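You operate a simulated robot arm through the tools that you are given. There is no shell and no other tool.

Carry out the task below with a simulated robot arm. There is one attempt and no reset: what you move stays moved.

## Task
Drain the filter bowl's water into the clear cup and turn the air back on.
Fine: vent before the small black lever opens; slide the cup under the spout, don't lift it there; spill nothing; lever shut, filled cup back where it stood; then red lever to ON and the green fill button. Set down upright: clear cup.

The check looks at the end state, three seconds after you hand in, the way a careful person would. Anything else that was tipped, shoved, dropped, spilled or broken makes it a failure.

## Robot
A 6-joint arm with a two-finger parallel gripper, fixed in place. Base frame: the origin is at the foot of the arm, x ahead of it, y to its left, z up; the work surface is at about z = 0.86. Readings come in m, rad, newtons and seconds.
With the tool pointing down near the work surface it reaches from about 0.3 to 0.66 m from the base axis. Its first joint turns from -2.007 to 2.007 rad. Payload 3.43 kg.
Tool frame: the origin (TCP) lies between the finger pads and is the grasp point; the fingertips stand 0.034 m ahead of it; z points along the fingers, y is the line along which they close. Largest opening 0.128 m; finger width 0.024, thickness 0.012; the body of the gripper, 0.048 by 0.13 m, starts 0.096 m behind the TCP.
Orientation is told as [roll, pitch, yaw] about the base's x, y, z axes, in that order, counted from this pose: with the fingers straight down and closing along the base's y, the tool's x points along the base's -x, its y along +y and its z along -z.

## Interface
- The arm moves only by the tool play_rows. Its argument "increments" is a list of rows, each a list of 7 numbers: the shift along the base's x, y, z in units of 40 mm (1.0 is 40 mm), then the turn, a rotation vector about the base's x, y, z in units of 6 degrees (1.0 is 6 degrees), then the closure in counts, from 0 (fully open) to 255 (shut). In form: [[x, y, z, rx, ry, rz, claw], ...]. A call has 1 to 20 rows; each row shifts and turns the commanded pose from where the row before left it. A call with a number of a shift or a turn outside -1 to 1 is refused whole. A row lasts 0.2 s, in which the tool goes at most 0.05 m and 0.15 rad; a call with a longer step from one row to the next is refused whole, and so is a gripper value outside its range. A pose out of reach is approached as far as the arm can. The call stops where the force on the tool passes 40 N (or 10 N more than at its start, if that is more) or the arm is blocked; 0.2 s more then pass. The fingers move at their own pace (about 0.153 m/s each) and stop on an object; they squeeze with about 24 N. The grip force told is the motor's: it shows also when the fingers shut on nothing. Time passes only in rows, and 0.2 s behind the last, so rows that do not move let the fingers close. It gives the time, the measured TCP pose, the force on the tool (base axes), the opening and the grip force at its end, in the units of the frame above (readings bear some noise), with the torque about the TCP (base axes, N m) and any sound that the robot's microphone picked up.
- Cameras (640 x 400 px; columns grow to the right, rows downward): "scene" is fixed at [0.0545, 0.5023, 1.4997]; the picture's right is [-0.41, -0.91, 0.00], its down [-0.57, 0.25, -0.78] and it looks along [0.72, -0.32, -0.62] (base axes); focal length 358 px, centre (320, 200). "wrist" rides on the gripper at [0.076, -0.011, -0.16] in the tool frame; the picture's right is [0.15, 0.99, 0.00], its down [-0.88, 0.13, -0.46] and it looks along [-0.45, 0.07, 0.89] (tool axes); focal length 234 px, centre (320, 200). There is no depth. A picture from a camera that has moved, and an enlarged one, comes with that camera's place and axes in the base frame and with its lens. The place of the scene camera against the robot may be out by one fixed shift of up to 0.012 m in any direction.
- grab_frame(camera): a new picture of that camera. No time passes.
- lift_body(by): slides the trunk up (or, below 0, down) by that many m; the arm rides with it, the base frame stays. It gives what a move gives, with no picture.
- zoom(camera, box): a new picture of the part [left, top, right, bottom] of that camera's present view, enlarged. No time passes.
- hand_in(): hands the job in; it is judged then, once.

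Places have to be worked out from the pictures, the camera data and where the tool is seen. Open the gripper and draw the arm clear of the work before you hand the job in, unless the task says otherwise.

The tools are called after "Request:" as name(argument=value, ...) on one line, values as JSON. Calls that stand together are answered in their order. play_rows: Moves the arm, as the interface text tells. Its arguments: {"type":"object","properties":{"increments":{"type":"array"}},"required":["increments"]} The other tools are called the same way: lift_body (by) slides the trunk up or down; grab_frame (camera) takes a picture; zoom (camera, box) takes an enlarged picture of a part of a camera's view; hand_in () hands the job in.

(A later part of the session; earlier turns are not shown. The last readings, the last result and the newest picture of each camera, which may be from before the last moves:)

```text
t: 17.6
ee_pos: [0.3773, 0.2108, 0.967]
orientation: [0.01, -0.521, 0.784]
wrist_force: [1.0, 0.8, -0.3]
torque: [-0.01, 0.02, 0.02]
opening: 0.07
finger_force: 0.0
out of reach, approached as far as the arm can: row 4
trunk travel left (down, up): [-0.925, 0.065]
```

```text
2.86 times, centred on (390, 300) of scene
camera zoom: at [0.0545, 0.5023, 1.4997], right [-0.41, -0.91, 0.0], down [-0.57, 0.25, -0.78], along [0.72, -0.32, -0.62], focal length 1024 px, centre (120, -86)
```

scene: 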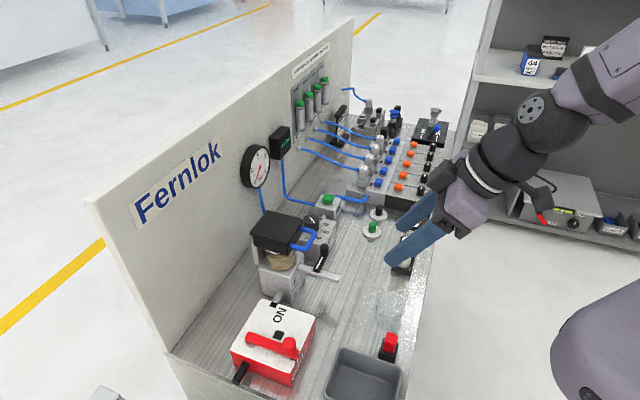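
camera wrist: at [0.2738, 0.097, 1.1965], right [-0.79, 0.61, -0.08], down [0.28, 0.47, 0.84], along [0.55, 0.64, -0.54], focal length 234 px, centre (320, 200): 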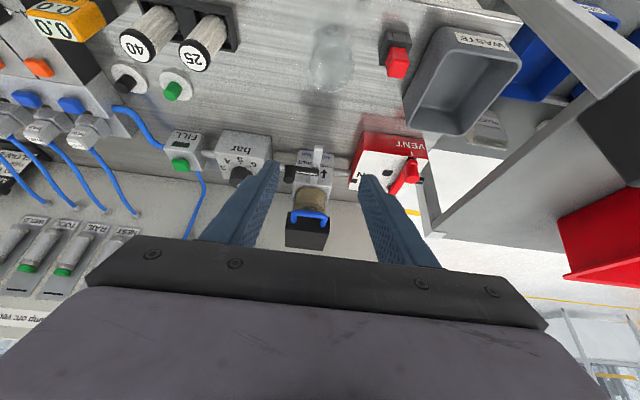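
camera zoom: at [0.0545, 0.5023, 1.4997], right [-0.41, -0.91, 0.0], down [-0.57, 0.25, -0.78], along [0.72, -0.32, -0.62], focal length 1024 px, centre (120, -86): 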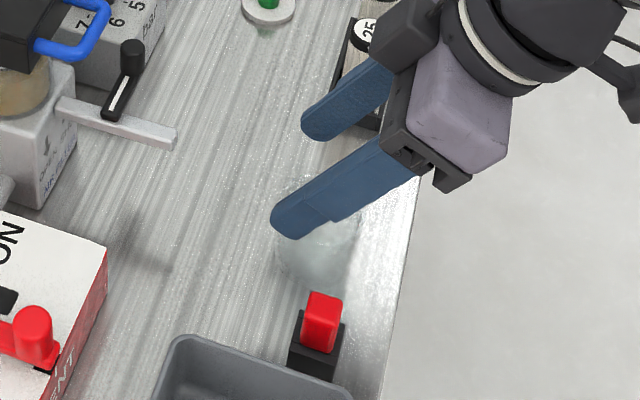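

At 30° tilt this spot is at the arm's inner reach limit, so I'll back up a little and reduce the tilt to 15°, which still clears the spout and lever.

Request:
play_rows(increments=[[0, 0, 0.8, 0, 0, 0, 115], [-0.04, -0.02, 0, -0.6, 0.6, 0, 115], [-0.04, -0.02, 0, -0.6, 0.6, 0, 115], [-0.04, -0.02, 0, -0.57, 0.57, 0, 115], [-0.03, -0.02, 0, 0, 0, 0, 115], [0, 0, 0, 0, 0, 0, 115]])

Request:
zoom(camera="wrist", box=[220, 0, 440, 200])

```text
t: 19.0
ee_pos: [0.3644, 0.2194, 1.001]
orientation: [0.041, -0.36, 0.789]
wrist_force: [-0.3, 0.2, -0.3]
torque: [0.02, -0.03, 0.01]
opening: 0.0703
finger_force: 0.0
out of reach, approached as far as the arm can: row 3, 4
trunk travel left (down, up): [-0.925, 0.065]
```

```text
2.00 times, centred on (330, 100) of wrist
camera zoom: at [0.2867, 0.1161, 1.1215], right [-0.81, 0.59, -0.01], down [0.39, 0.55, 0.74], along [0.44, 0.59, -0.67], focal length 468 px, centre (300, 400)
```

zoom: 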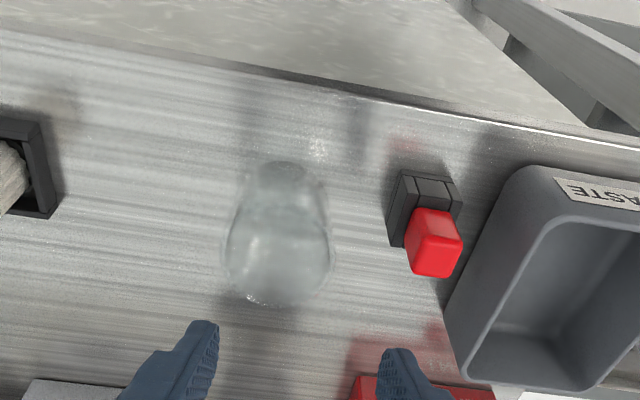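

The limit is from the elbow folding with the shoulder too close in height. I'll raise the hand 0.2 m, correct the tool attitude, then lower the trunk 0.2 m so the arm has more room to fold.

Request:
play_rows(increments=[[0.05, -0.05, 0.9, 0, 0, 0, 115], [0.05, -0.1, 1, 0, 0, 0, 115], [0.05, -0.1, 1, 0, 0, 0, 115], [0, -0.05, 1, -0.258, -0.258, -0.137, 115], [0, 0, 1, -0.662, 0.662, 0, 115], [0, 0, 0, 0, 0, 0, 115]])

```text
t: 20.4
ee_pos: [0.3699, 0.2071, 1.1982]
orientation: [0.001, -0.263, 0.788]
wrist_force: [-0.2, 0.7, -0.2]
torque: [-0.01, 0.01, 0.01]
opening: 0.07
finger_force: 0.0
trunk travel left (down, up): [-0.925, 0.065]
```

The attitude is now right, with a 15° tilt and yaw 45°, at (0.370, 0.207, 1.198). I'll lower the trunk by 0.2 m, which brings the tool to about z = 1.0, still above the cup.

Request:
lift_body(by=-0.2)

Request:
grab_frame(camera="scene")

Request:
grab_frame(camera="wrist")

```text
t: 22.6
ee_pos: [0.3699, 0.2084, 0.9969]
orientation: [0.001, -0.262, 0.787]
wrist_force: [0.1, -0.8, 1.3]
torque: [0.02, 0.03, -0.03]
opening: 0.0703
finger_force: 0.1
trunk travel left (down, up): [-0.725, 0.265]
```

```text
taken
```

scene: 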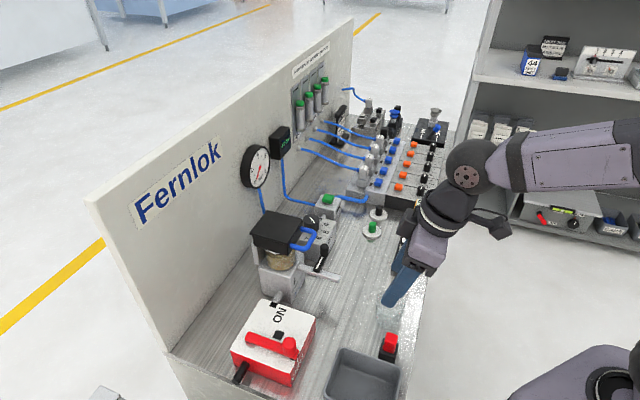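

```text
taken
camera wrist: at [0.2962, 0.1181, 1.1307], right [-0.8, 0.6, -0.04], down [0.42, 0.61, 0.67], along [0.42, 0.52, -0.74], focal length 234 px, centre (320, 200)
```

wrist: 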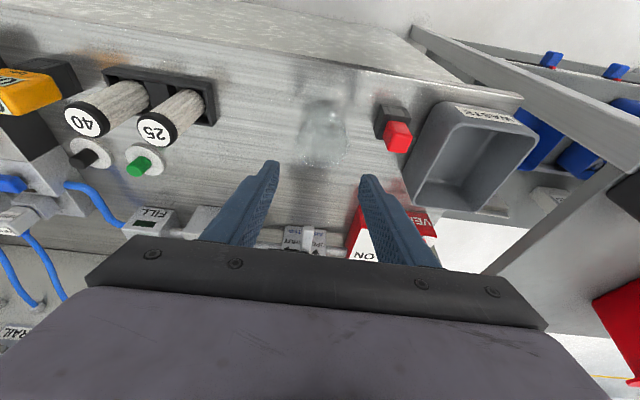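

The trunk is lower and the pose is unchanged. I'll zoom on the cup between the fingers to verify centring.

Request:
zoom(camera="wrist", box=[230, 70, 450, 210])

Request:
zoom(camera="scene", box=[340, 210, 460, 360])

```text
2.86 times, centred on (340, 140) of wrist
camera zoom: at [0.2962, 0.1181, 1.1307], right [-0.8, 0.6, -0.04], down [0.42, 0.61, 0.67], along [0.42, 0.52, -0.74], focal length 669 px, centre (263, 371)
```

zoom: 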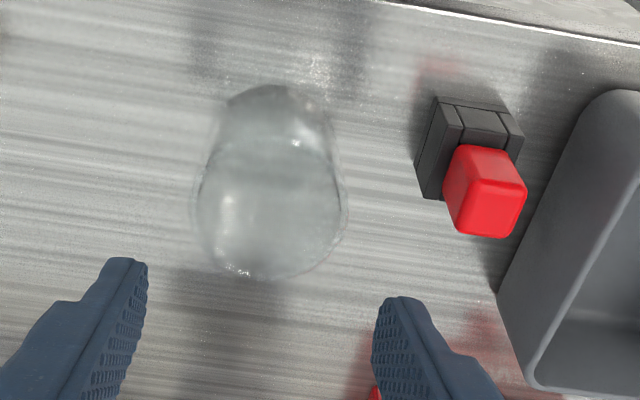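

```text
2.67 times, centred on (400, 285) of scene
camera zoom: at [0.0545, 0.5023, 1.4997], right [-0.41, -0.91, 0.0], down [-0.57, 0.25, -0.78], along [0.72, -0.32, -0.62], focal length 955 px, centre (107, -27)
```

zoom: 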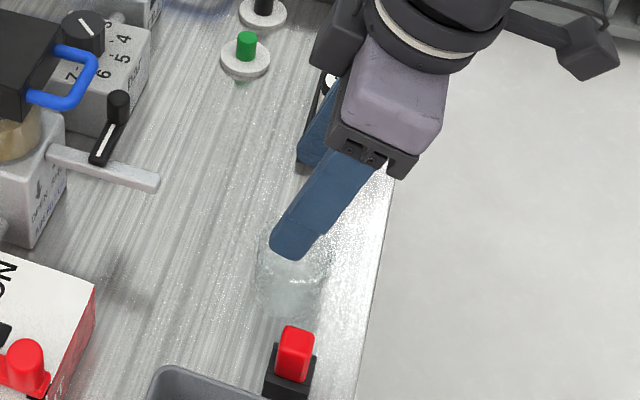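

The cup is centred under the gripper. Before going near the spout I want to see the box on the far side of the gripper, so I'll zoom on the gripper in the scene view.

Request:
zoom(camera="scene", box=[370, 170, 470, 320])

Request:
zoom(camera="scene", box=[380, 130, 540, 280])

```text
2.67 times, centred on (420, 245) of scene
camera zoom: at [0.0545, 0.5023, 1.4997], right [-0.41, -0.91, 0.0], down [-0.57, 0.25, -0.78], along [0.72, -0.32, -0.62], focal length 955 px, centre (53, 80)
```

zoom: 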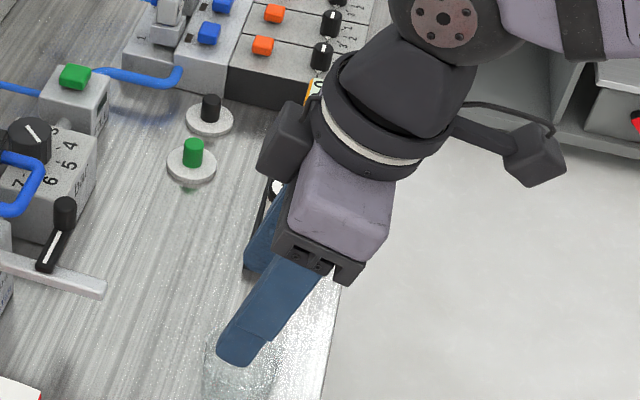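

```text
2.67 times, centred on (460, 205) of scene
camera zoom: at [0.0545, 0.5023, 1.4997], right [-0.41, -0.91, 0.0], down [-0.57, 0.25, -0.78], along [0.72, -0.32, -0.62], focal length 955 px, centre (-53, 187)
```

zoom: 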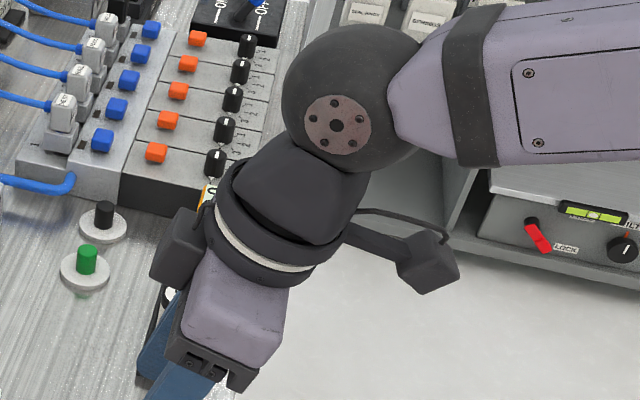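

The gripper's motor box sits on its far (wall) side, so more tilt gives more clearance from the blue handle. I'll tilt back to 30° now that the trunk is lower.

Request:
play_rows(increments=[[0, 0, 0.1, 0.707, -0.707, 0, 115], [0, 0, 0.1, 0.707, -0.707, 0, 115], [0, 0, 0, 0.354, -0.354, 0, 115], [0, 0, 0, 0, 0, 0, 115]])

```text
t: 23.6
ee_pos: [0.3701, 0.2081, 1.0064]
orientation: [0.004, -0.526, 0.788]
wrist_force: [0.5, -0.4, 0.6]
torque: [0.0, 0.04, -0.01]
opening: 0.0703
finger_force: 0.0
trunk travel left (down, up): [-0.725, 0.265]
```

The 30° tilt is reachable now. I'll lower around the cup to z ≈ 0.904, with the fingertips about 4–5 mm off the table.

Request:
play_rows(increments=[[0, 0, -0.7, 0, 0, 0, 115], [0, 0, -0.7, 0, 0, 0, 115], [0, 0, -0.7, 0, 0, 0, 115], [0, 0, -0.46, 0, 0, 0, 115], [0, 0, 0, 0, 0, 0, 115]])

Request:
zoom(camera="wrist", box=[200, 0, 460, 200])

Request:
zoom(camera="scene", box=[340, 210, 460, 360])

```text
t: 24.8
ee_pos: [0.3705, 0.2087, 0.9047]
orientation: [0.003, -0.526, 0.786]
wrist_force: [0.0, -0.8, -0.7]
torque: [0.0, -0.01, 0.02]
opening: 0.0701
finger_force: 0.0
trunk travel left (down, up): [-0.725, 0.265]
```

```text
2.00 times, centred on (330, 100) of wrist
camera zoom: at [0.2763, 0.0974, 1.0036], right [-0.79, 0.61, -0.07], down [0.28, 0.47, 0.84], along [0.54, 0.64, -0.54], focal length 468 px, centre (300, 400)
```

zoom: 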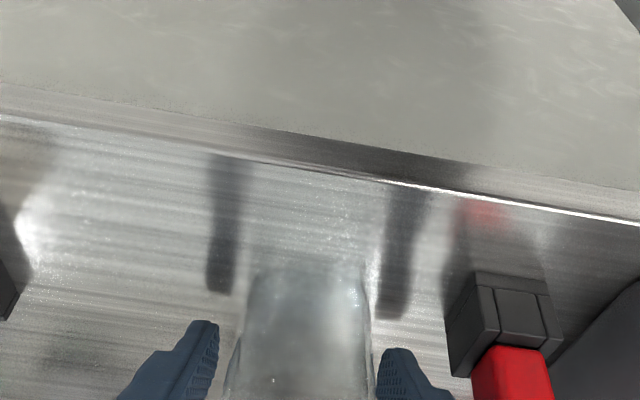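

```text
2.67 times, centred on (400, 285) of scene
camera zoom: at [0.0545, 0.5023, 1.4997], right [-0.41, -0.91, 0.0], down [-0.57, 0.25, -0.78], along [0.72, -0.32, -0.62], focal length 955 px, centre (107, -27)
```

zoom: 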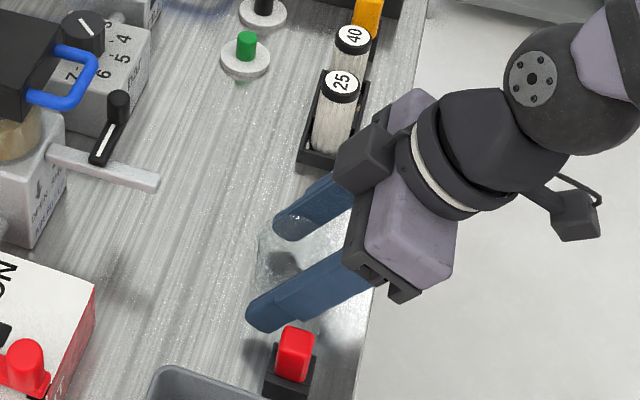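

The fingers straddle the cup without contact. I'll close gently in small steps until they touch it.

Request:
play_rows(increments=[[0, 0, 0, 0, 0, 0, 122], [0, 0, 0, 0, 0, 0, 128], [0, 0, 0, 0, 0, 0, 133], [0, 0, 0, 0, 0, 0, 137], [0, 0, 0, 0, 0, 0, 141], [0, 0, 0, 0, 0, 0, 145], [0, 0, 0, 0, 0, 0, 148]])

```text
t: 26.4
ee_pos: [0.3725, 0.2085, 0.9052]
orientation: [0.002, -0.526, 0.786]
wrist_force: [-0.6, 0.3, -0.6]
torque: [-0.01, 0.0, 0.0]
opening: 0.0549
finger_force: 1.2
trunk travel left (down, up): [-0.725, 0.265]
```

Contact came at an opening of about 0.055 m. I'll add a bit more squeeze for a firm grip.

Request:
play_rows(increments=[[0, 0, 0, 0, 0, 0, 152], [0, 0, 0, 0, 0, 0, 157], [0, 0, 0, 0, 0, 0, 162], [0, 0, 0, 0, 0, 0, 162]])

Request:
zoom(camera="wrist", box=[200, 0, 460, 200])

Request:
zoom(camera="scene", box=[340, 230, 440, 350])

```text
t: 27.4
ee_pos: [0.3711, 0.2083, 0.9051]
orientation: [0.003, -0.526, 0.79]
wrist_force: [0.8, 0.3, -0.8]
torque: [0.0, -0.06, 0.01]
opening: 0.0543
finger_force: 24.8
trunk travel left (down, up): [-0.725, 0.265]
```

```text
2.00 times, centred on (330, 100) of wrist
camera zoom: at [0.2764, 0.0975, 1.0039], right [-0.79, 0.61, -0.07], down [0.28, 0.47, 0.84], along [0.54, 0.64, -0.54], focal length 468 px, centre (300, 400)
```

zoom: 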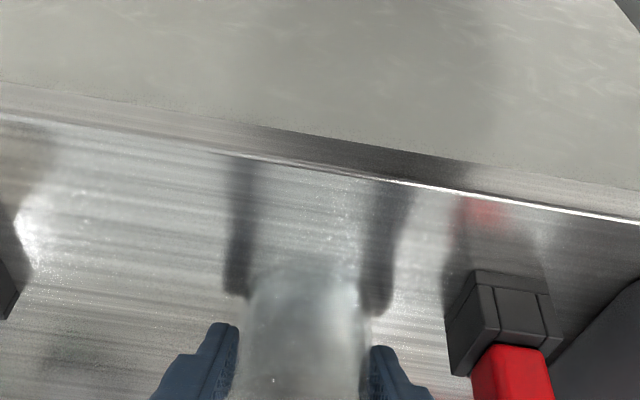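

```text
3.33 times, centred on (390, 290) of scene
camera zoom: at [0.0545, 0.5023, 1.4997], right [-0.41, -0.91, 0.0], down [-0.57, 0.25, -0.78], along [0.72, -0.32, -0.62], focal length 1194 px, centre (87, -100)
```

zoom: 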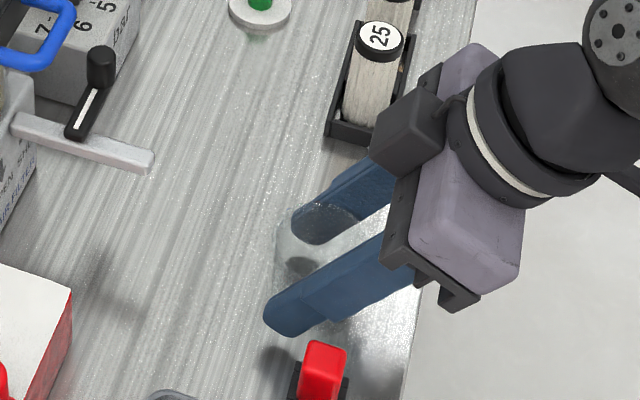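

The cup is held firmly; I record its home as TCP (0.371, 0.2085, 0.905). I'll slide it along the table toward the spout, most of the way, then look.

Request:
play_rows(increments=[[0.08, 0.08, 0, 0, 0, 0, 162], [0.13, 0.13, 0, 0, 0, 0, 162], [0.15, 0.15, 0, 0, 0, 0, 162], [0.15, 0.15, 0, 0, 0, 0, 162], [0.15, 0.15, 0, 0, 0, 0, 162], [0.15, 0.15, 0, 0, 0, 0, 162], [0.15, 0.15, 0, 0, 0, 0, 162], [0.15, 0.15, 0, 0, 0, 0, 162], [0.15, 0.15, 0, 0, 0, 0, 162], [0.15, 0.15, 0, 0, 0, 0, 162], [0.12, 0.12, 0, 0, 0, 0, 162], [0.07, 0.07, 0, 0, 0, 0, 162]])

Request:
grab_frame(camera="wrist")

Request:
zoom(camera="scene", box=[240, 190, 420, 350])

```text
t: 30.0
ee_pos: [0.4321, 0.2714, 0.9045]
orientation: [0.005, -0.524, 0.789]
wrist_force: [-2.5, -2.3, 10.3]
torque: [0.07, -0.03, -0.05]
opening: 0.0543
finger_force: 24.2
trunk travel left (down, up): [-0.725, 0.265]
```

```text
taken
camera wrist: at [0.3373, 0.1593, 1.0033], right [-0.79, 0.61, -0.07], down [0.28, 0.47, 0.84], along [0.54, 0.64, -0.54], focal length 234 px, centre (320, 200)
```

wrist: 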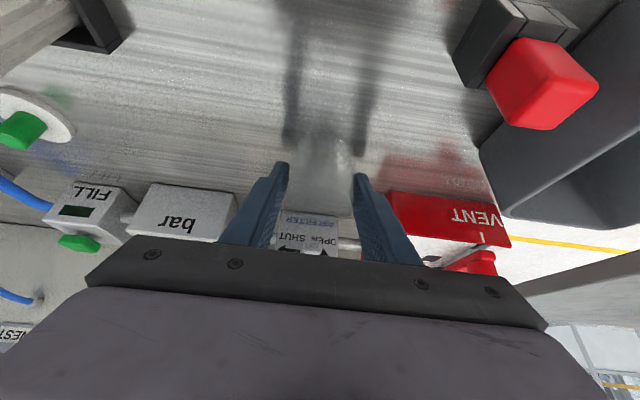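

```text
2.50 times, centred on (330, 270) of scene
camera zoom: at [0.0545, 0.5023, 1.4997], right [-0.41, -0.91, 0.0], down [-0.57, 0.25, -0.78], along [0.72, -0.32, -0.62], focal length 896 px, centre (295, 25)
```

zoom: 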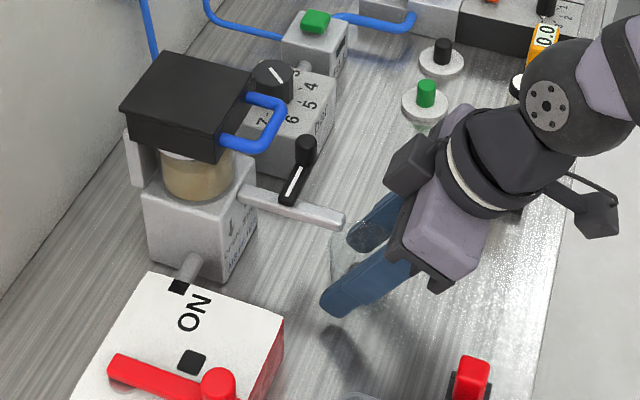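

The cup slid 0.088 m and the spout tip is now just ahead of it. I'll zoom to judge the remaining distance.

Request:
zoom(camera="wrist", box=[240, 110, 400, 260])

Request:
zoom(camera="scene", box=[310, 240, 400, 330])

```text
2.67 times, centred on (320, 185) of wrist
camera zoom: at [0.3373, 0.1593, 1.0033], right [-0.79, 0.61, -0.07], down [0.28, 0.47, 0.84], along [0.54, 0.64, -0.54], focal length 624 px, centre (320, 240)
```

zoom: 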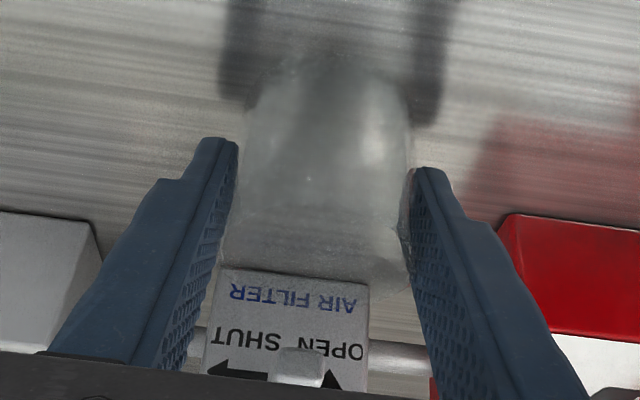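

```text
4.44 times, centred on (355, 285) of scene
camera zoom: at [0.0545, 0.5023, 1.4997], right [-0.41, -0.91, 0.0], down [-0.57, 0.25, -0.78], along [0.72, -0.32, -0.62], focal length 1592 px, centre (164, -178)
```

zoom: 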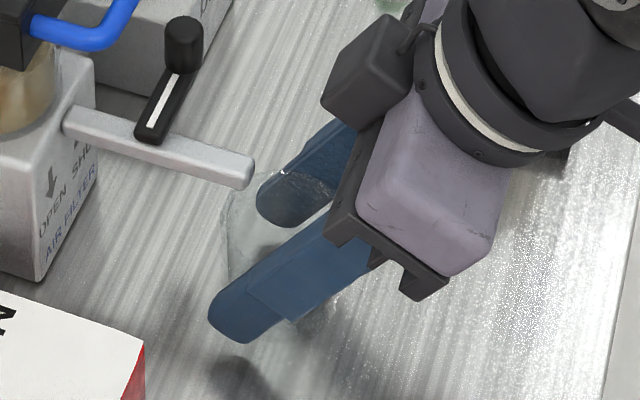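

The tip's end face centre comes out at (0.447, 0.284, 0.939), in line with the cup, so I need about 0.0195 m more in each of x and y to put the tip over the cup's middle. I'll slide the rest.

Request:
play_rows(increments=[[0.08, 0.08, 0.01, 0, 0, 0, 162], [0.12, 0.12, 0, 0, 0, 0, 162], [0.12, 0.12, 0, 0, 0, 0, 162], [0.1, 0.1, 0, 0, 0, 0, 162], [0.07, 0.07, 0, 0, 0, 0, 162], [0, 0, 0, 0, 0, 0, 162]])

Request:
zoom(camera="scene", box=[290, 220, 390, 320])

Request:
zoom(camera="wrist", box=[240, 110, 400, 260])

```text
t: 31.4
ee_pos: [0.4527, 0.2904, 0.904]
orientation: [0.001, -0.53, 0.787]
wrist_force: [-1.1, -2.9, 14.5]
torque: [0.0, -0.05, -0.01]
opening: 0.0541
finger_force: 23.8
trunk travel left (down, up): [-0.725, 0.265]
```

```text
4.00 times, centred on (340, 270) of scene
camera zoom: at [0.0545, 0.5023, 1.4997], right [-0.41, -0.91, 0.0], down [-0.57, 0.25, -0.78], along [0.72, -0.32, -0.62], focal length 1433 px, centre (240, -80)
```

zoom: 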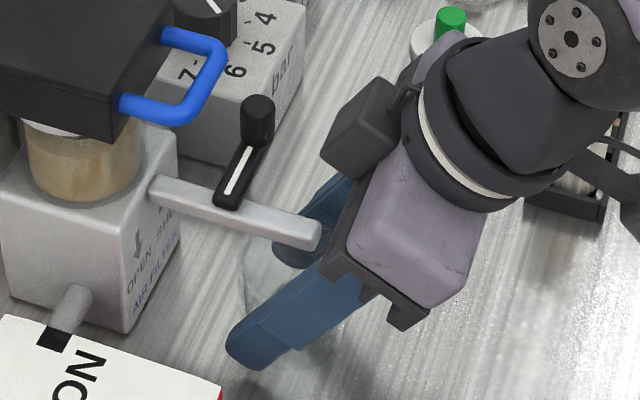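

```text
2.67 times, centred on (320, 185) of wrist
camera zoom: at [0.3572, 0.179, 1.0026], right [-0.79, 0.61, -0.07], down [0.28, 0.47, 0.84], along [0.54, 0.64, -0.54], focal length 624 px, centre (320, 240)
```

zoom: 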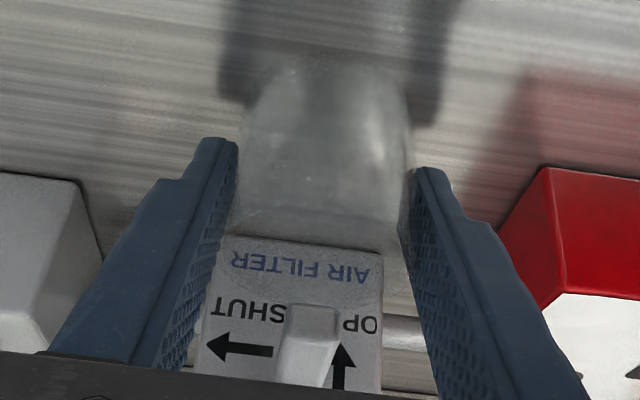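

The cup is under the spout tip (TCP 0.4527, 0.2904). I'll ease the downward load, open the fingers gently and back out along the tool axis.

Request:
play_rows(increments=[[0, 0, 0.015, 0, 0, 0, 158], [0, 0, 0, 0, 0, 0, 153], [0, 0, 0, 0, 0, 0, 149], [0, 0, 0, 0, 0, 0, 145], [0, 0, 0, 0, 0, 0, 140], [0, 0, 0, 0, 0, 0, 133], [0, 0, 0, 0, 0, 0, 126], [0, 0, 0, 0, 0, 0, 118], [0, 0, 0, 0, 0, 0, 115]])

Request:
zoom(camera="wrist", box=[240, 110, 400, 260])

```text
t: 33.4
ee_pos: [0.4538, 0.292, 0.9033]
orientation: [0.0, -0.525, 0.787]
wrist_force: [0.5, 1.0, -0.2]
torque: [-0.02, -0.02, -0.01]
opening: 0.0701
finger_force: 0.1
trunk travel left (down, up): [-0.725, 0.265]
```

```text
2.67 times, centred on (320, 185) of wrist
camera zoom: at [0.3581, 0.1803, 1.0019], right [-0.79, 0.61, -0.07], down [0.28, 0.47, 0.84], along [0.54, 0.64, -0.54], focal length 624 px, centre (320, 240)
```

zoom: 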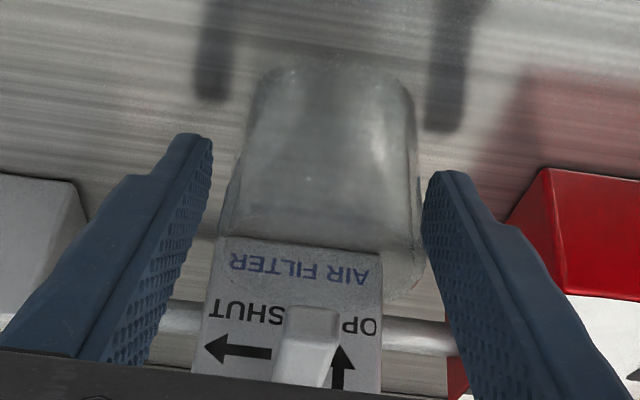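

The cup stands free under the spout, with the gap a bit smaller on one side. I'll open a little wider and then back out along the tool axis.

Request:
play_rows(increments=[[0, 0, 0, 0, 0, 0, 108], [0, 0, 0, 0, 0, 0, 102], [0, 0, 0, 0, 0, 0, 100], [-0.14, -0.14, 0.34, 0, 0, 0, 100], [-0.2, -0.2, 0.5, 0, 0, 0, 100], [-0.28, -0.28, 0.68, 0, 0, 0, 100], [-0.28, -0.28, 0.68, 0, 0, 0, 100], [-0.28, -0.28, 0.68, 0, 0, 0, 100], [-0.28, -0.28, 0.68, 0, 0, 0, 100], [0, 0, 0, 0, 0, 0, 100]])

Request:
grab_frame(camera="wrist")

Request:
zoom(camera="scene", box=[270, 210, 390, 330])

```text
t: 35.6
ee_pos: [0.3929, 0.2335, 1.0439]
orientation: [0.001, -0.525, 0.788]
wrist_force: [0.6, -0.1, 0.0]
torque: [0.01, -0.01, -0.02]
opening: 0.078
finger_force: 0.0
trunk travel left (down, up): [-0.725, 0.265]
```

```text
taken
camera wrist: at [0.2992, 0.1219, 1.1431], right [-0.79, 0.61, -0.07], down [0.28, 0.47, 0.84], along [0.54, 0.64, -0.54], focal length 234 px, centre (320, 200)
```

wrist: 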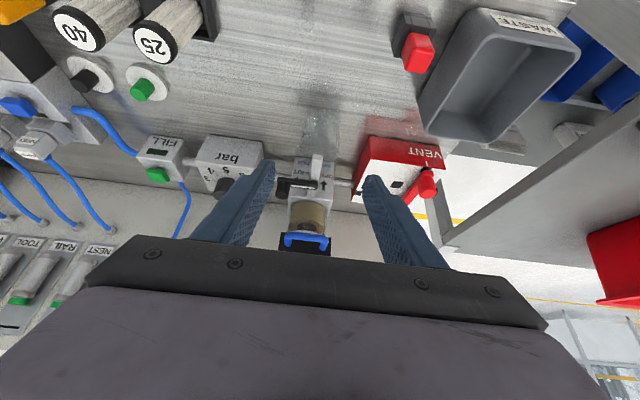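

```text
3.33 times, centred on (330, 270) of scene
camera zoom: at [0.0545, 0.5023, 1.4997], right [-0.41, -0.91, 0.0], down [-0.57, 0.25, -0.78], along [0.72, -0.32, -0.62], focal length 1194 px, centre (287, -33)
```

zoom: 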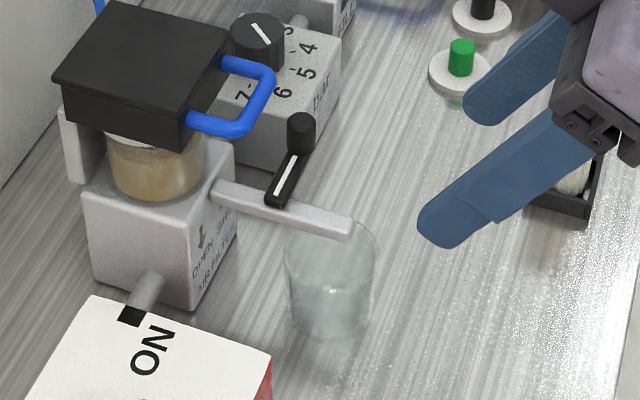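

The cup stands upright below the spout tip. I'll zoom from the wrist to check the tip lies inside the rim.

Request:
zoom(camera="wrist", box=[270, 80, 370, 210])

Request:
zoom(camera="scene", box=[325, 255, 395, 325])

```text
3.08 times, centred on (320, 145) of wrist
camera zoom: at [0.2992, 0.1219, 1.1431], right [-0.79, 0.61, -0.07], down [0.28, 0.47, 0.84], along [0.54, 0.64, -0.54], focal length 720 px, centre (320, 369)
```

zoom: 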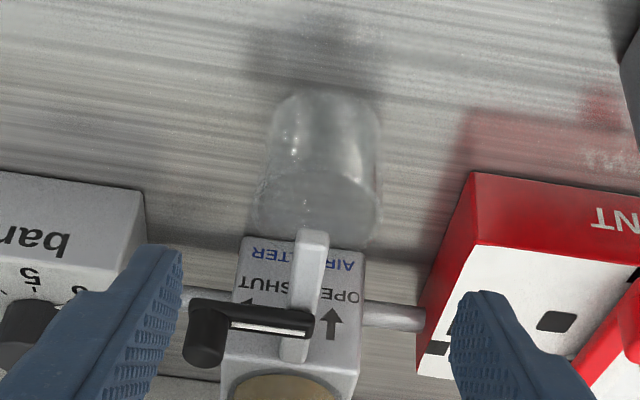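

```text
5.71 times, centred on (360, 290) of scene
camera zoom: at [0.0545, 0.5023, 1.4997], right [-0.41, -0.91, 0.0], down [-0.57, 0.25, -0.78], along [0.72, -0.32, -0.62], focal length 2047 px, centre (91, -314)
```

zoom: 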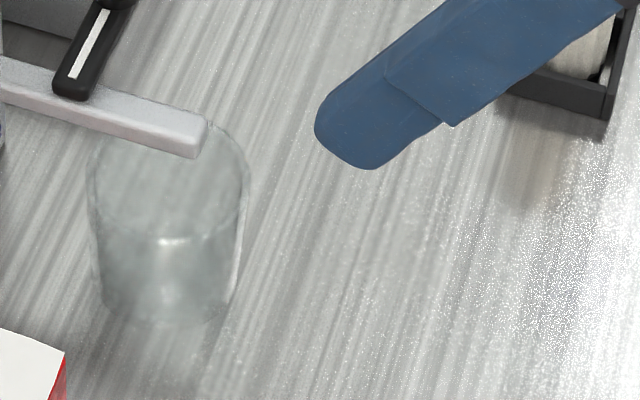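

The tip sits about 8–9 mm on the near side of the cup's centre, inside the rim. Next I'll raise the trunk back up, then line up with the black lever.

Request:
lift_body(by=0.2)

Request:
play_rows(increments=[[0.22, 0.09, -0.1, -0.707, 0.707, 0, 150], [0.22, 0.09, -0.1, -0.707, 0.707, 0, 191], [0.22, 0.09, -0.1, -0.707, 0.707, 0, 191], [0.22, 0.09, -0.1, -0.707, 0.707, 0, 191], [0.22, 0.09, -0.1, -0.707, 0.707, 0, 191], [0.22, 0.09, -0.1, 0, 0, 0.94, 191], [0.22, 0.09, -0.2, 0, 0, 0.94, 191], [0.22, 0.09, -0.4, 0, 0, 0.94, 191], [0.22, 0.09, -0.5, 0, 0, 0.94, 191], [0.22, 0.09, -0.5, 0, 0, 0.94, 191], [0.22, 0.09, -0.5, 0, 0, 0.94, 191], [0.22, 0.09, -0.5, 0, 0, 0.94, 191], [0.21, 0.08, -0.5, 0, 0, 0.92, 191], [0, 0, 0, 0, 0, 0, 191]])

Request:
grab_frame(camera="wrist")

Request:
grab_frame(camera="scene")

```text
t: 37.7
ee_pos: [0.3944, 0.2334, 1.2451]
orientation: [0.002, -0.525, 0.789]
wrist_force: [0.5, 0.0, 0.1]
torque: [0.0, 0.0, 0.0]
opening: 0.0781
finger_force: 0.1
trunk travel left (down, up): [-0.925, 0.065]
```

```text
t: 40.7
ee_pos: [0.5082, 0.2781, 1.0939]
orientation: [0.001, -0.003, 1.573]
wrist_force: [-0.2, 0.2, 0.5]
torque: [-0.03, 0.01, 0.0]
opening: 0.032
finger_force: 0.1
trunk travel left (down, up): [-0.925, 0.065]
```

```text
taken
camera wrist: at [0.519, 0.2029, 1.2529], right [-0.99, -0.15, 0.0], down [-0.13, 0.88, 0.46], along [-0.07, 0.45, -0.89], focal length 234 px, centre (320, 200)
```

wrist: 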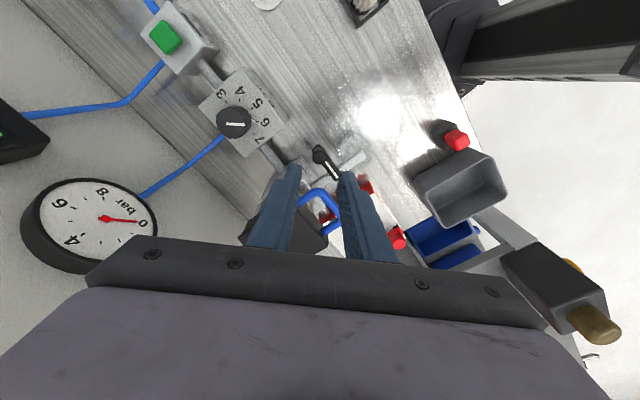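

```text
taken
```

scene: 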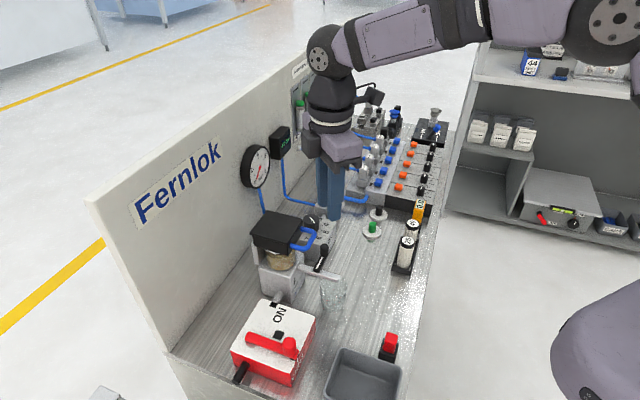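

The gauge still shows 0. I'll zoom in to place the knob relative to the fingers and the blue handle.

Request:
zoom(camera="wrist", box=[260, 110, 400, 220])

Request:
zoom(camera="scene", box=[270, 130, 390, 300])

```text
3.64 times, centred on (330, 165) of wrist
camera zoom: at [0.519, 0.2029, 1.2529], right [-0.99, -0.15, 0.0], down [-0.13, 0.88, 0.46], along [-0.07, 0.45, -0.89], focal length 852 px, centre (284, 327)
```

zoom: 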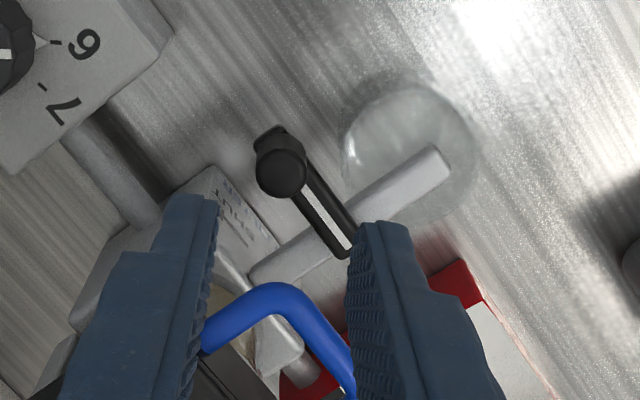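

```text
2.35 times, centred on (330, 215) of scene
camera zoom: at [0.0545, 0.5023, 1.4997], right [-0.41, -0.91, 0.0], down [-0.57, 0.25, -0.78], along [0.72, -0.32, -0.62], focal length 843 px, centre (296, 165)
```

zoom: 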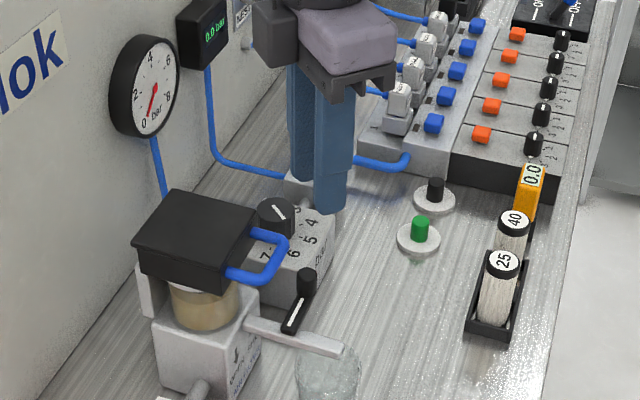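

The knob is at (0.506, 0.2876), nearly centred. I'll descend to just above knob height and re-check before caging it.

Request:
play_rows(increments=[[-0.03, 0.03, -0.6, 0, 0, 0, 191], [0, 0, -0.7, 0, 0, 0, 191], [0, 0, -0.7, 0, 0, 0, 191], [0, 0, 0, 0, 0, 0, 191]])

Request:
zoom(camera="wrist", box=[240, 80, 420, 215])

Request:
zoom(camera="scene", box=[270, 170, 370, 300])

```text
t: 41.7
ee_pos: [0.5054, 0.2792, 1.0187]
orientation: [0.002, -0.002, 1.573]
wrist_force: [0.2, -0.8, 1.0]
torque: [0.03, -0.01, -0.03]
opening: 0.0322
finger_force: 0.1
trunk travel left (down, up): [-0.925, 0.065]
```

```text
2.96 times, centred on (330, 148) of wrist
camera zoom: at [0.5169, 0.2031, 1.1758], right [-0.99, -0.15, 0.0], down [-0.13, 0.88, 0.46], along [-0.07, 0.45, -0.89], focal length 694 px, centre (290, 356)
```

zoom: 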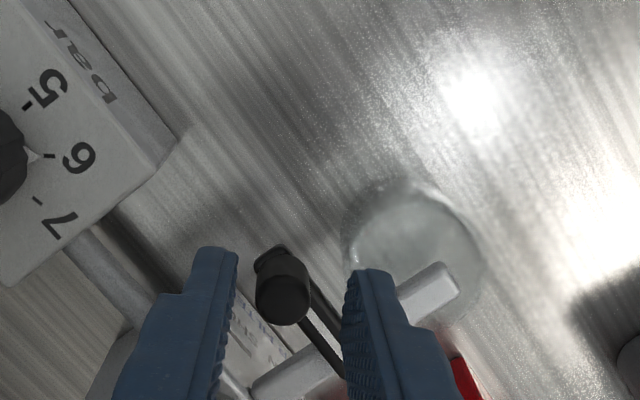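

```text
3.08 times, centred on (320, 235) of scene
camera zoom: at [0.0545, 0.5023, 1.4997], right [-0.41, -0.91, 0.0], down [-0.57, 0.25, -0.78], along [0.72, -0.32, -0.62], focal length 1102 px, centre (320, 92)
```

zoom: 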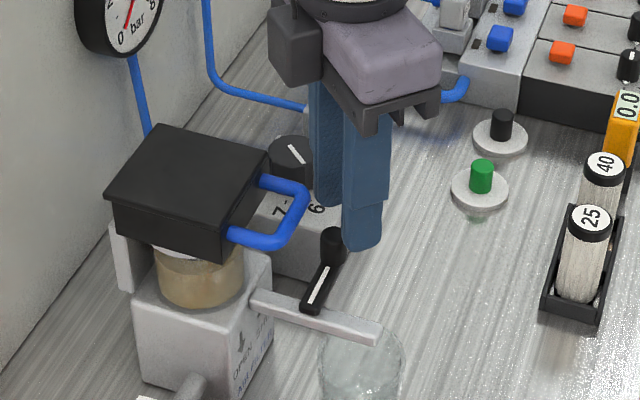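

The knob is centred between the fingers and clear of the handle and regulator. I'll lower another 32 mm and narrow the cage.

Request:
play_rows(increments=[[0, 0, -0.4, 0, 0, 0, 191], [0, 0, -0.39, 0, 0, 0, 191], [0, 0, 0, 0, 0, 0, 198], [0, 0, 0, 0, 0, 0, 203], [0, 0, 0, 0, 0, 0, 203]])

Request:
zoom(camera="wrist", box=[240, 80, 420, 215])

Request:
zoom(camera="scene", box=[270, 170, 370, 300])

```text
t: 42.9
ee_pos: [0.5044, 0.2803, 0.9864]
orientation: [0.001, -0.002, 1.573]
wrist_force: [1.9, -0.6, 0.3]
torque: [-0.03, -0.05, -0.01]
opening: 0.027
finger_force: 0.6
trunk travel left (down, up): [-0.925, 0.065]
```

```text
2.96 times, centred on (330, 148) of wrist
camera zoom: at [0.5163, 0.2047, 1.1447], right [-0.99, -0.15, 0.0], down [-0.13, 0.88, 0.46], along [-0.07, 0.45, -0.89], focal length 694 px, centre (290, 356)
```

zoom: 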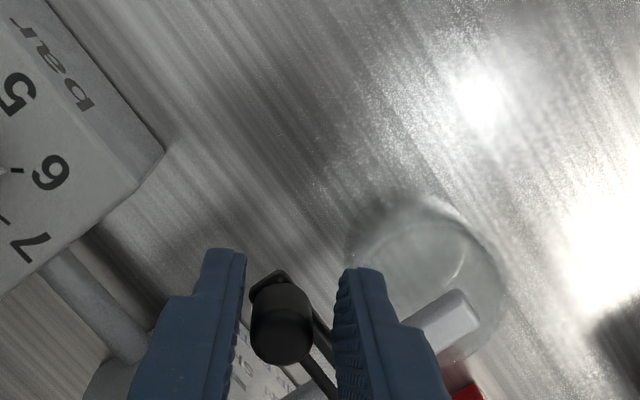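

```text
3.08 times, centred on (320, 235) of scene
camera zoom: at [0.0545, 0.5023, 1.4997], right [-0.41, -0.91, 0.0], down [-0.57, 0.25, -0.78], along [0.72, -0.32, -0.62], focal length 1102 px, centre (320, 92)
```

zoom: 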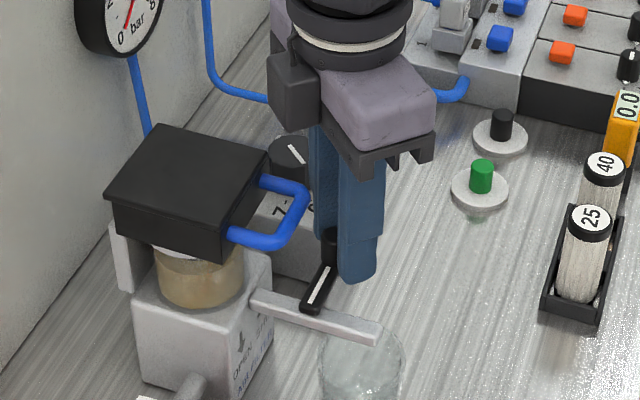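

The knob is caged with very light contact. The pressure is 0 and the cup is in place, so I'll sweep the black lever clockwise to OPEN.

Request:
play_rows(increments=[[-0.1175, -0.1, 0, 0, 0, 0, 203], [-0.1325, -0.083, 0, 0, 0, 0, 203], [-0.145, -0.06, 0, 0, 0, 0, 203], [-0.15, -0.035, 0, 0, 0, 0, 203], [-0.155, -0.0125, 0, 0, 0, 0, 203], [-0.155, 0.0125, 0, 0, 0, 0, 203], [-0.15, 0.035, 0, 0, 0, 0, 203], [-0.145, 0.06, 0, 0, 0, 0, 203], [-0.1325, 0.083, 0, 0, 0, 0, 203], [-0.1175, 0.1, 0, 0, 0, 0, 203]])

Request:
zoom(camera="wrist", box=[220, 60, 420, 215])

Request:
zoom(camera="scene", box=[250, 190, 380, 330])

```text
t: 45.1
ee_pos: [0.4525, 0.2785, 0.9847]
orientation: [0.005, 0.0, 1.573]
wrist_force: [8.3, -13.7, -0.3]
torque: [-0.44, -0.29, -0.32]
opening: 0.0303
finger_force: 3.6
trunk travel left (down, up): [-0.925, 0.065]
```

```text
2.58 times, centred on (320, 138) of wrist
camera zoom: at [0.4644, 0.2013, 1.143], right [-0.99, -0.15, 0.0], down [-0.13, 0.88, 0.46], along [-0.07, 0.45, -0.89], focal length 604 px, centre (320, 361)
```

zoom: 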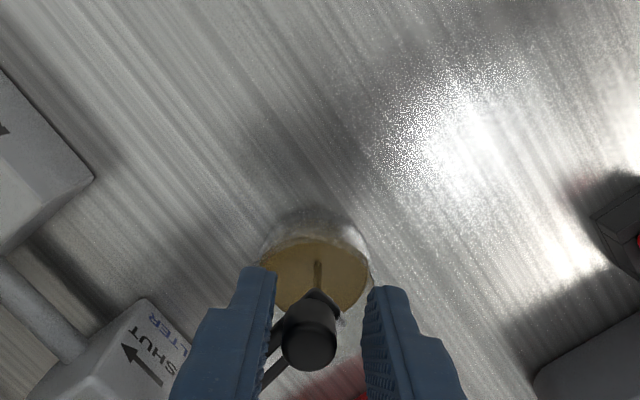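

```text
2.86 times, centred on (315, 260) of scene
camera zoom: at [0.0545, 0.5023, 1.4997], right [-0.41, -0.91, 0.0], down [-0.57, 0.25, -0.78], along [0.72, -0.32, -0.62], focal length 1024 px, centre (334, 29)
```

zoom: 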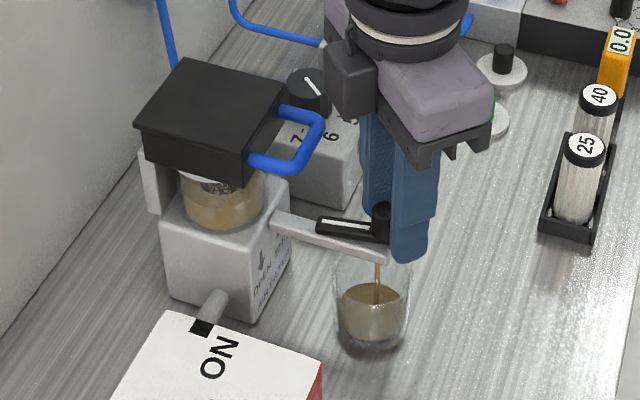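

Water is already running neatly into the cup, and the lever is at its OPEN stop. I'll relieve the side load slightly and wait, watching the levels.

Request:
play_rows(increments=[[0.05, -0.07, 0, 0, 0, 0, 203], [0, 0, 0, 0, 0, 0, 203], [0, 0, 0, 0, 0, 0, 203], [0, 0, 0, 0, 0, 0, 203], [0, 0, 0, 0, 0, 0, 203]])

Request:
zoom(camera="scene", box=[270, 210, 380, 330])

Request:
zoom(camera="wrist", box=[260, 120, 380, 215])

```text
t: 46.3
ee_pos: [0.4535, 0.278, 0.9845]
orientation: [0.002, -0.003, 1.572]
wrist_force: [5.3, -4.3, -3.1]
torque: [-0.19, -0.11, -0.15]
opening: 0.0291
finger_force: 2.5
trunk travel left (down, up): [-0.925, 0.065]
```

```text
3.33 times, centred on (325, 270) of scene
camera zoom: at [0.0545, 0.5023, 1.4997], right [-0.41, -0.91, 0.0], down [-0.57, 0.25, -0.78], along [0.72, -0.32, -0.62], focal length 1194 px, centre (303, -33)
```

zoom: 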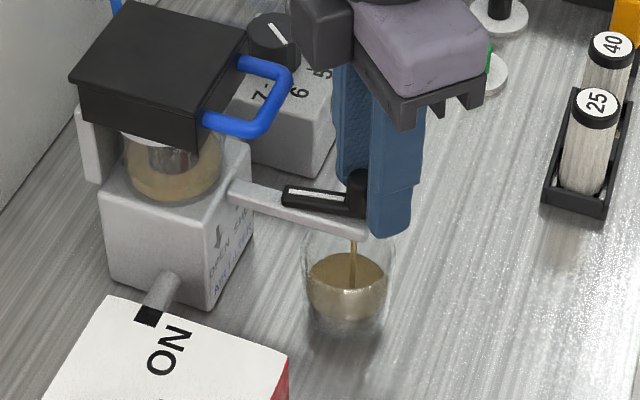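

```text
4.21 times, centred on (320, 168) of wrist
camera zoom: at [0.4652, 0.2011, 1.1433], right [-0.99, -0.15, 0.0], down [-0.13, 0.88, 0.46], along [-0.07, 0.45, -0.89], focal length 986 px, centre (320, 337)
```

zoom: 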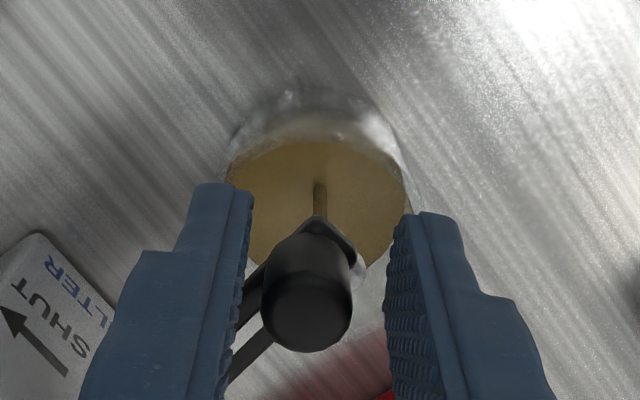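

The stream falls near the cup's centre, and the bowl's level is dropping. I'll keep waiting in short intervals so the cup doesn't overfill.

Request:
play_rows(increments=[[0, 0, 0, 0, 0, 0, 203], [0, 0, 0, 0, 0, 0, 203], [0, 0, 0, 0, 0, 0, 203], [0, 0, 0, 0, 0, 0, 203]])

Request:
zoom(camera="scene", box=[270, 210, 380, 330])

```text
t: 47.3
ee_pos: [0.4535, 0.278, 0.9847]
orientation: [0.002, -0.001, 1.575]
wrist_force: [5.4, -4.1, -2.9]
torque: [-0.15, -0.14, -0.11]
opening: 0.0291
finger_force: 2.7
trunk travel left (down, up): [-0.925, 0.065]
```

```text
3.33 times, centred on (325, 270) of scene
camera zoom: at [0.0545, 0.5023, 1.4997], right [-0.41, -0.91, 0.0], down [-0.57, 0.25, -0.78], along [0.72, -0.32, -0.62], focal length 1194 px, centre (303, -33)
```

zoom: 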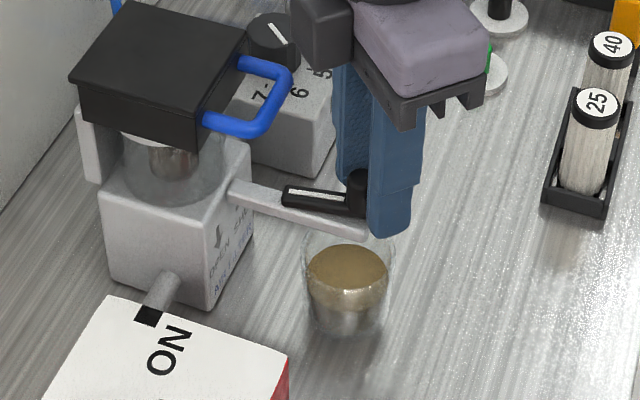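

The bowl looks empty and the stream has stopped. I'll wait one more second for the last drops and then confirm.

Request:
play_rows(increments=[[0, 0, 0, 0, 0, 0, 203], [0, 0, 0, 0, 0, 0, 203], [0, 0, 0, 0, 0, 0, 203], [0, 0, 0, 0, 0, 0, 203], [0, 0, 0, 0, 0, 0, 203], [0, 0, 0, 0, 0, 0, 203]])

Request:
zoom(camera="scene", box=[280, 220, 370, 320])

Request:
zoom(camera="wrist", box=[220, 60, 420, 215])

```text
t: 48.7
ee_pos: [0.4547, 0.2781, 0.9841]
orientation: [0.003, -0.003, 1.573]
wrist_force: [6.2, -3.7, -1.4]
torque: [-0.11, -0.14, -0.08]
opening: 0.0293
finger_force: 2.5
trunk travel left (down, up): [-0.925, 0.065]
```

```text
4.00 times, centred on (325, 270) of scene
camera zoom: at [0.0545, 0.5023, 1.4997], right [-0.41, -0.91, 0.0], down [-0.57, 0.25, -0.78], along [0.72, -0.32, -0.62], focal length 1433 px, centre (300, -80)
```

zoom: 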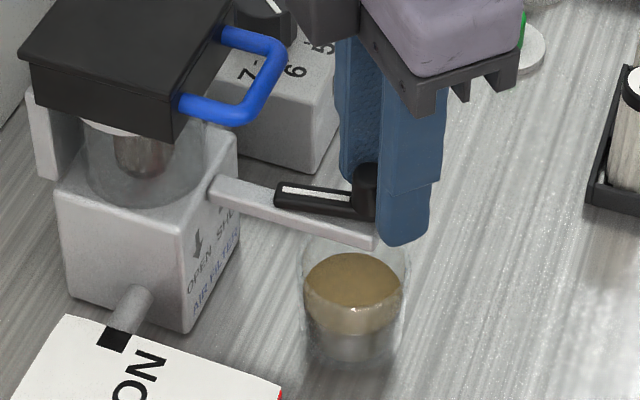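

```text
2.58 times, centred on (320, 138) of wrist
camera zoom: at [0.4652, 0.2012, 1.1433], right [-0.99, -0.15, 0.0], down [-0.13, 0.88, 0.46], along [-0.07, 0.45, -0.89], focal length 604 px, centre (320, 361)
```

zoom: 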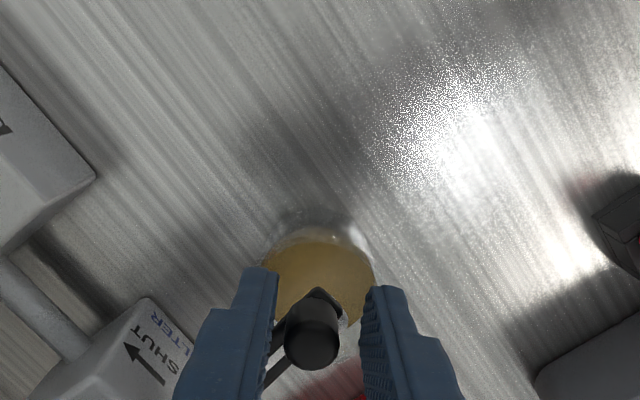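

Draining is complete: the bowl is empty, the cup is about two-thirds full, and nothing is on the table. I'll centre on the knob and narrow the cage before shutting the lever.

Request:
play_rows(increments=[[0.1, 0, 0, 0, 0, 0, 203], [0, 0, 0, 0, 0, 0, 208], [0, 0, 0, 0, 0, 0, 212], [0, 0, 0, 0, 0, 0, 212]])

Request:
zoom(camera="wrist", box=[260, 120, 380, 215])

```text
t: 49.7
ee_pos: [0.4586, 0.2775, 0.9854]
orientation: [0.003, 0.001, 1.573]
wrist_force: [5.0, -9.4, -1.0]
torque: [0.02, -0.19, -0.48]
opening: 0.0227
finger_force: 38.7
trunk travel left (down, up): [-0.925, 0.065]
```

```text
4.21 times, centred on (320, 168) of wrist
camera zoom: at [0.4692, 0.2008, 1.1437], right [-0.99, -0.15, 0.0], down [-0.13, 0.88, 0.46], along [-0.07, 0.45, -0.89], focal length 986 px, centre (320, 337)
```

zoom: 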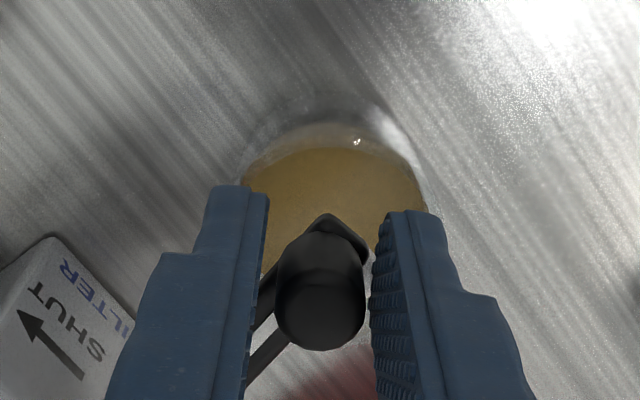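

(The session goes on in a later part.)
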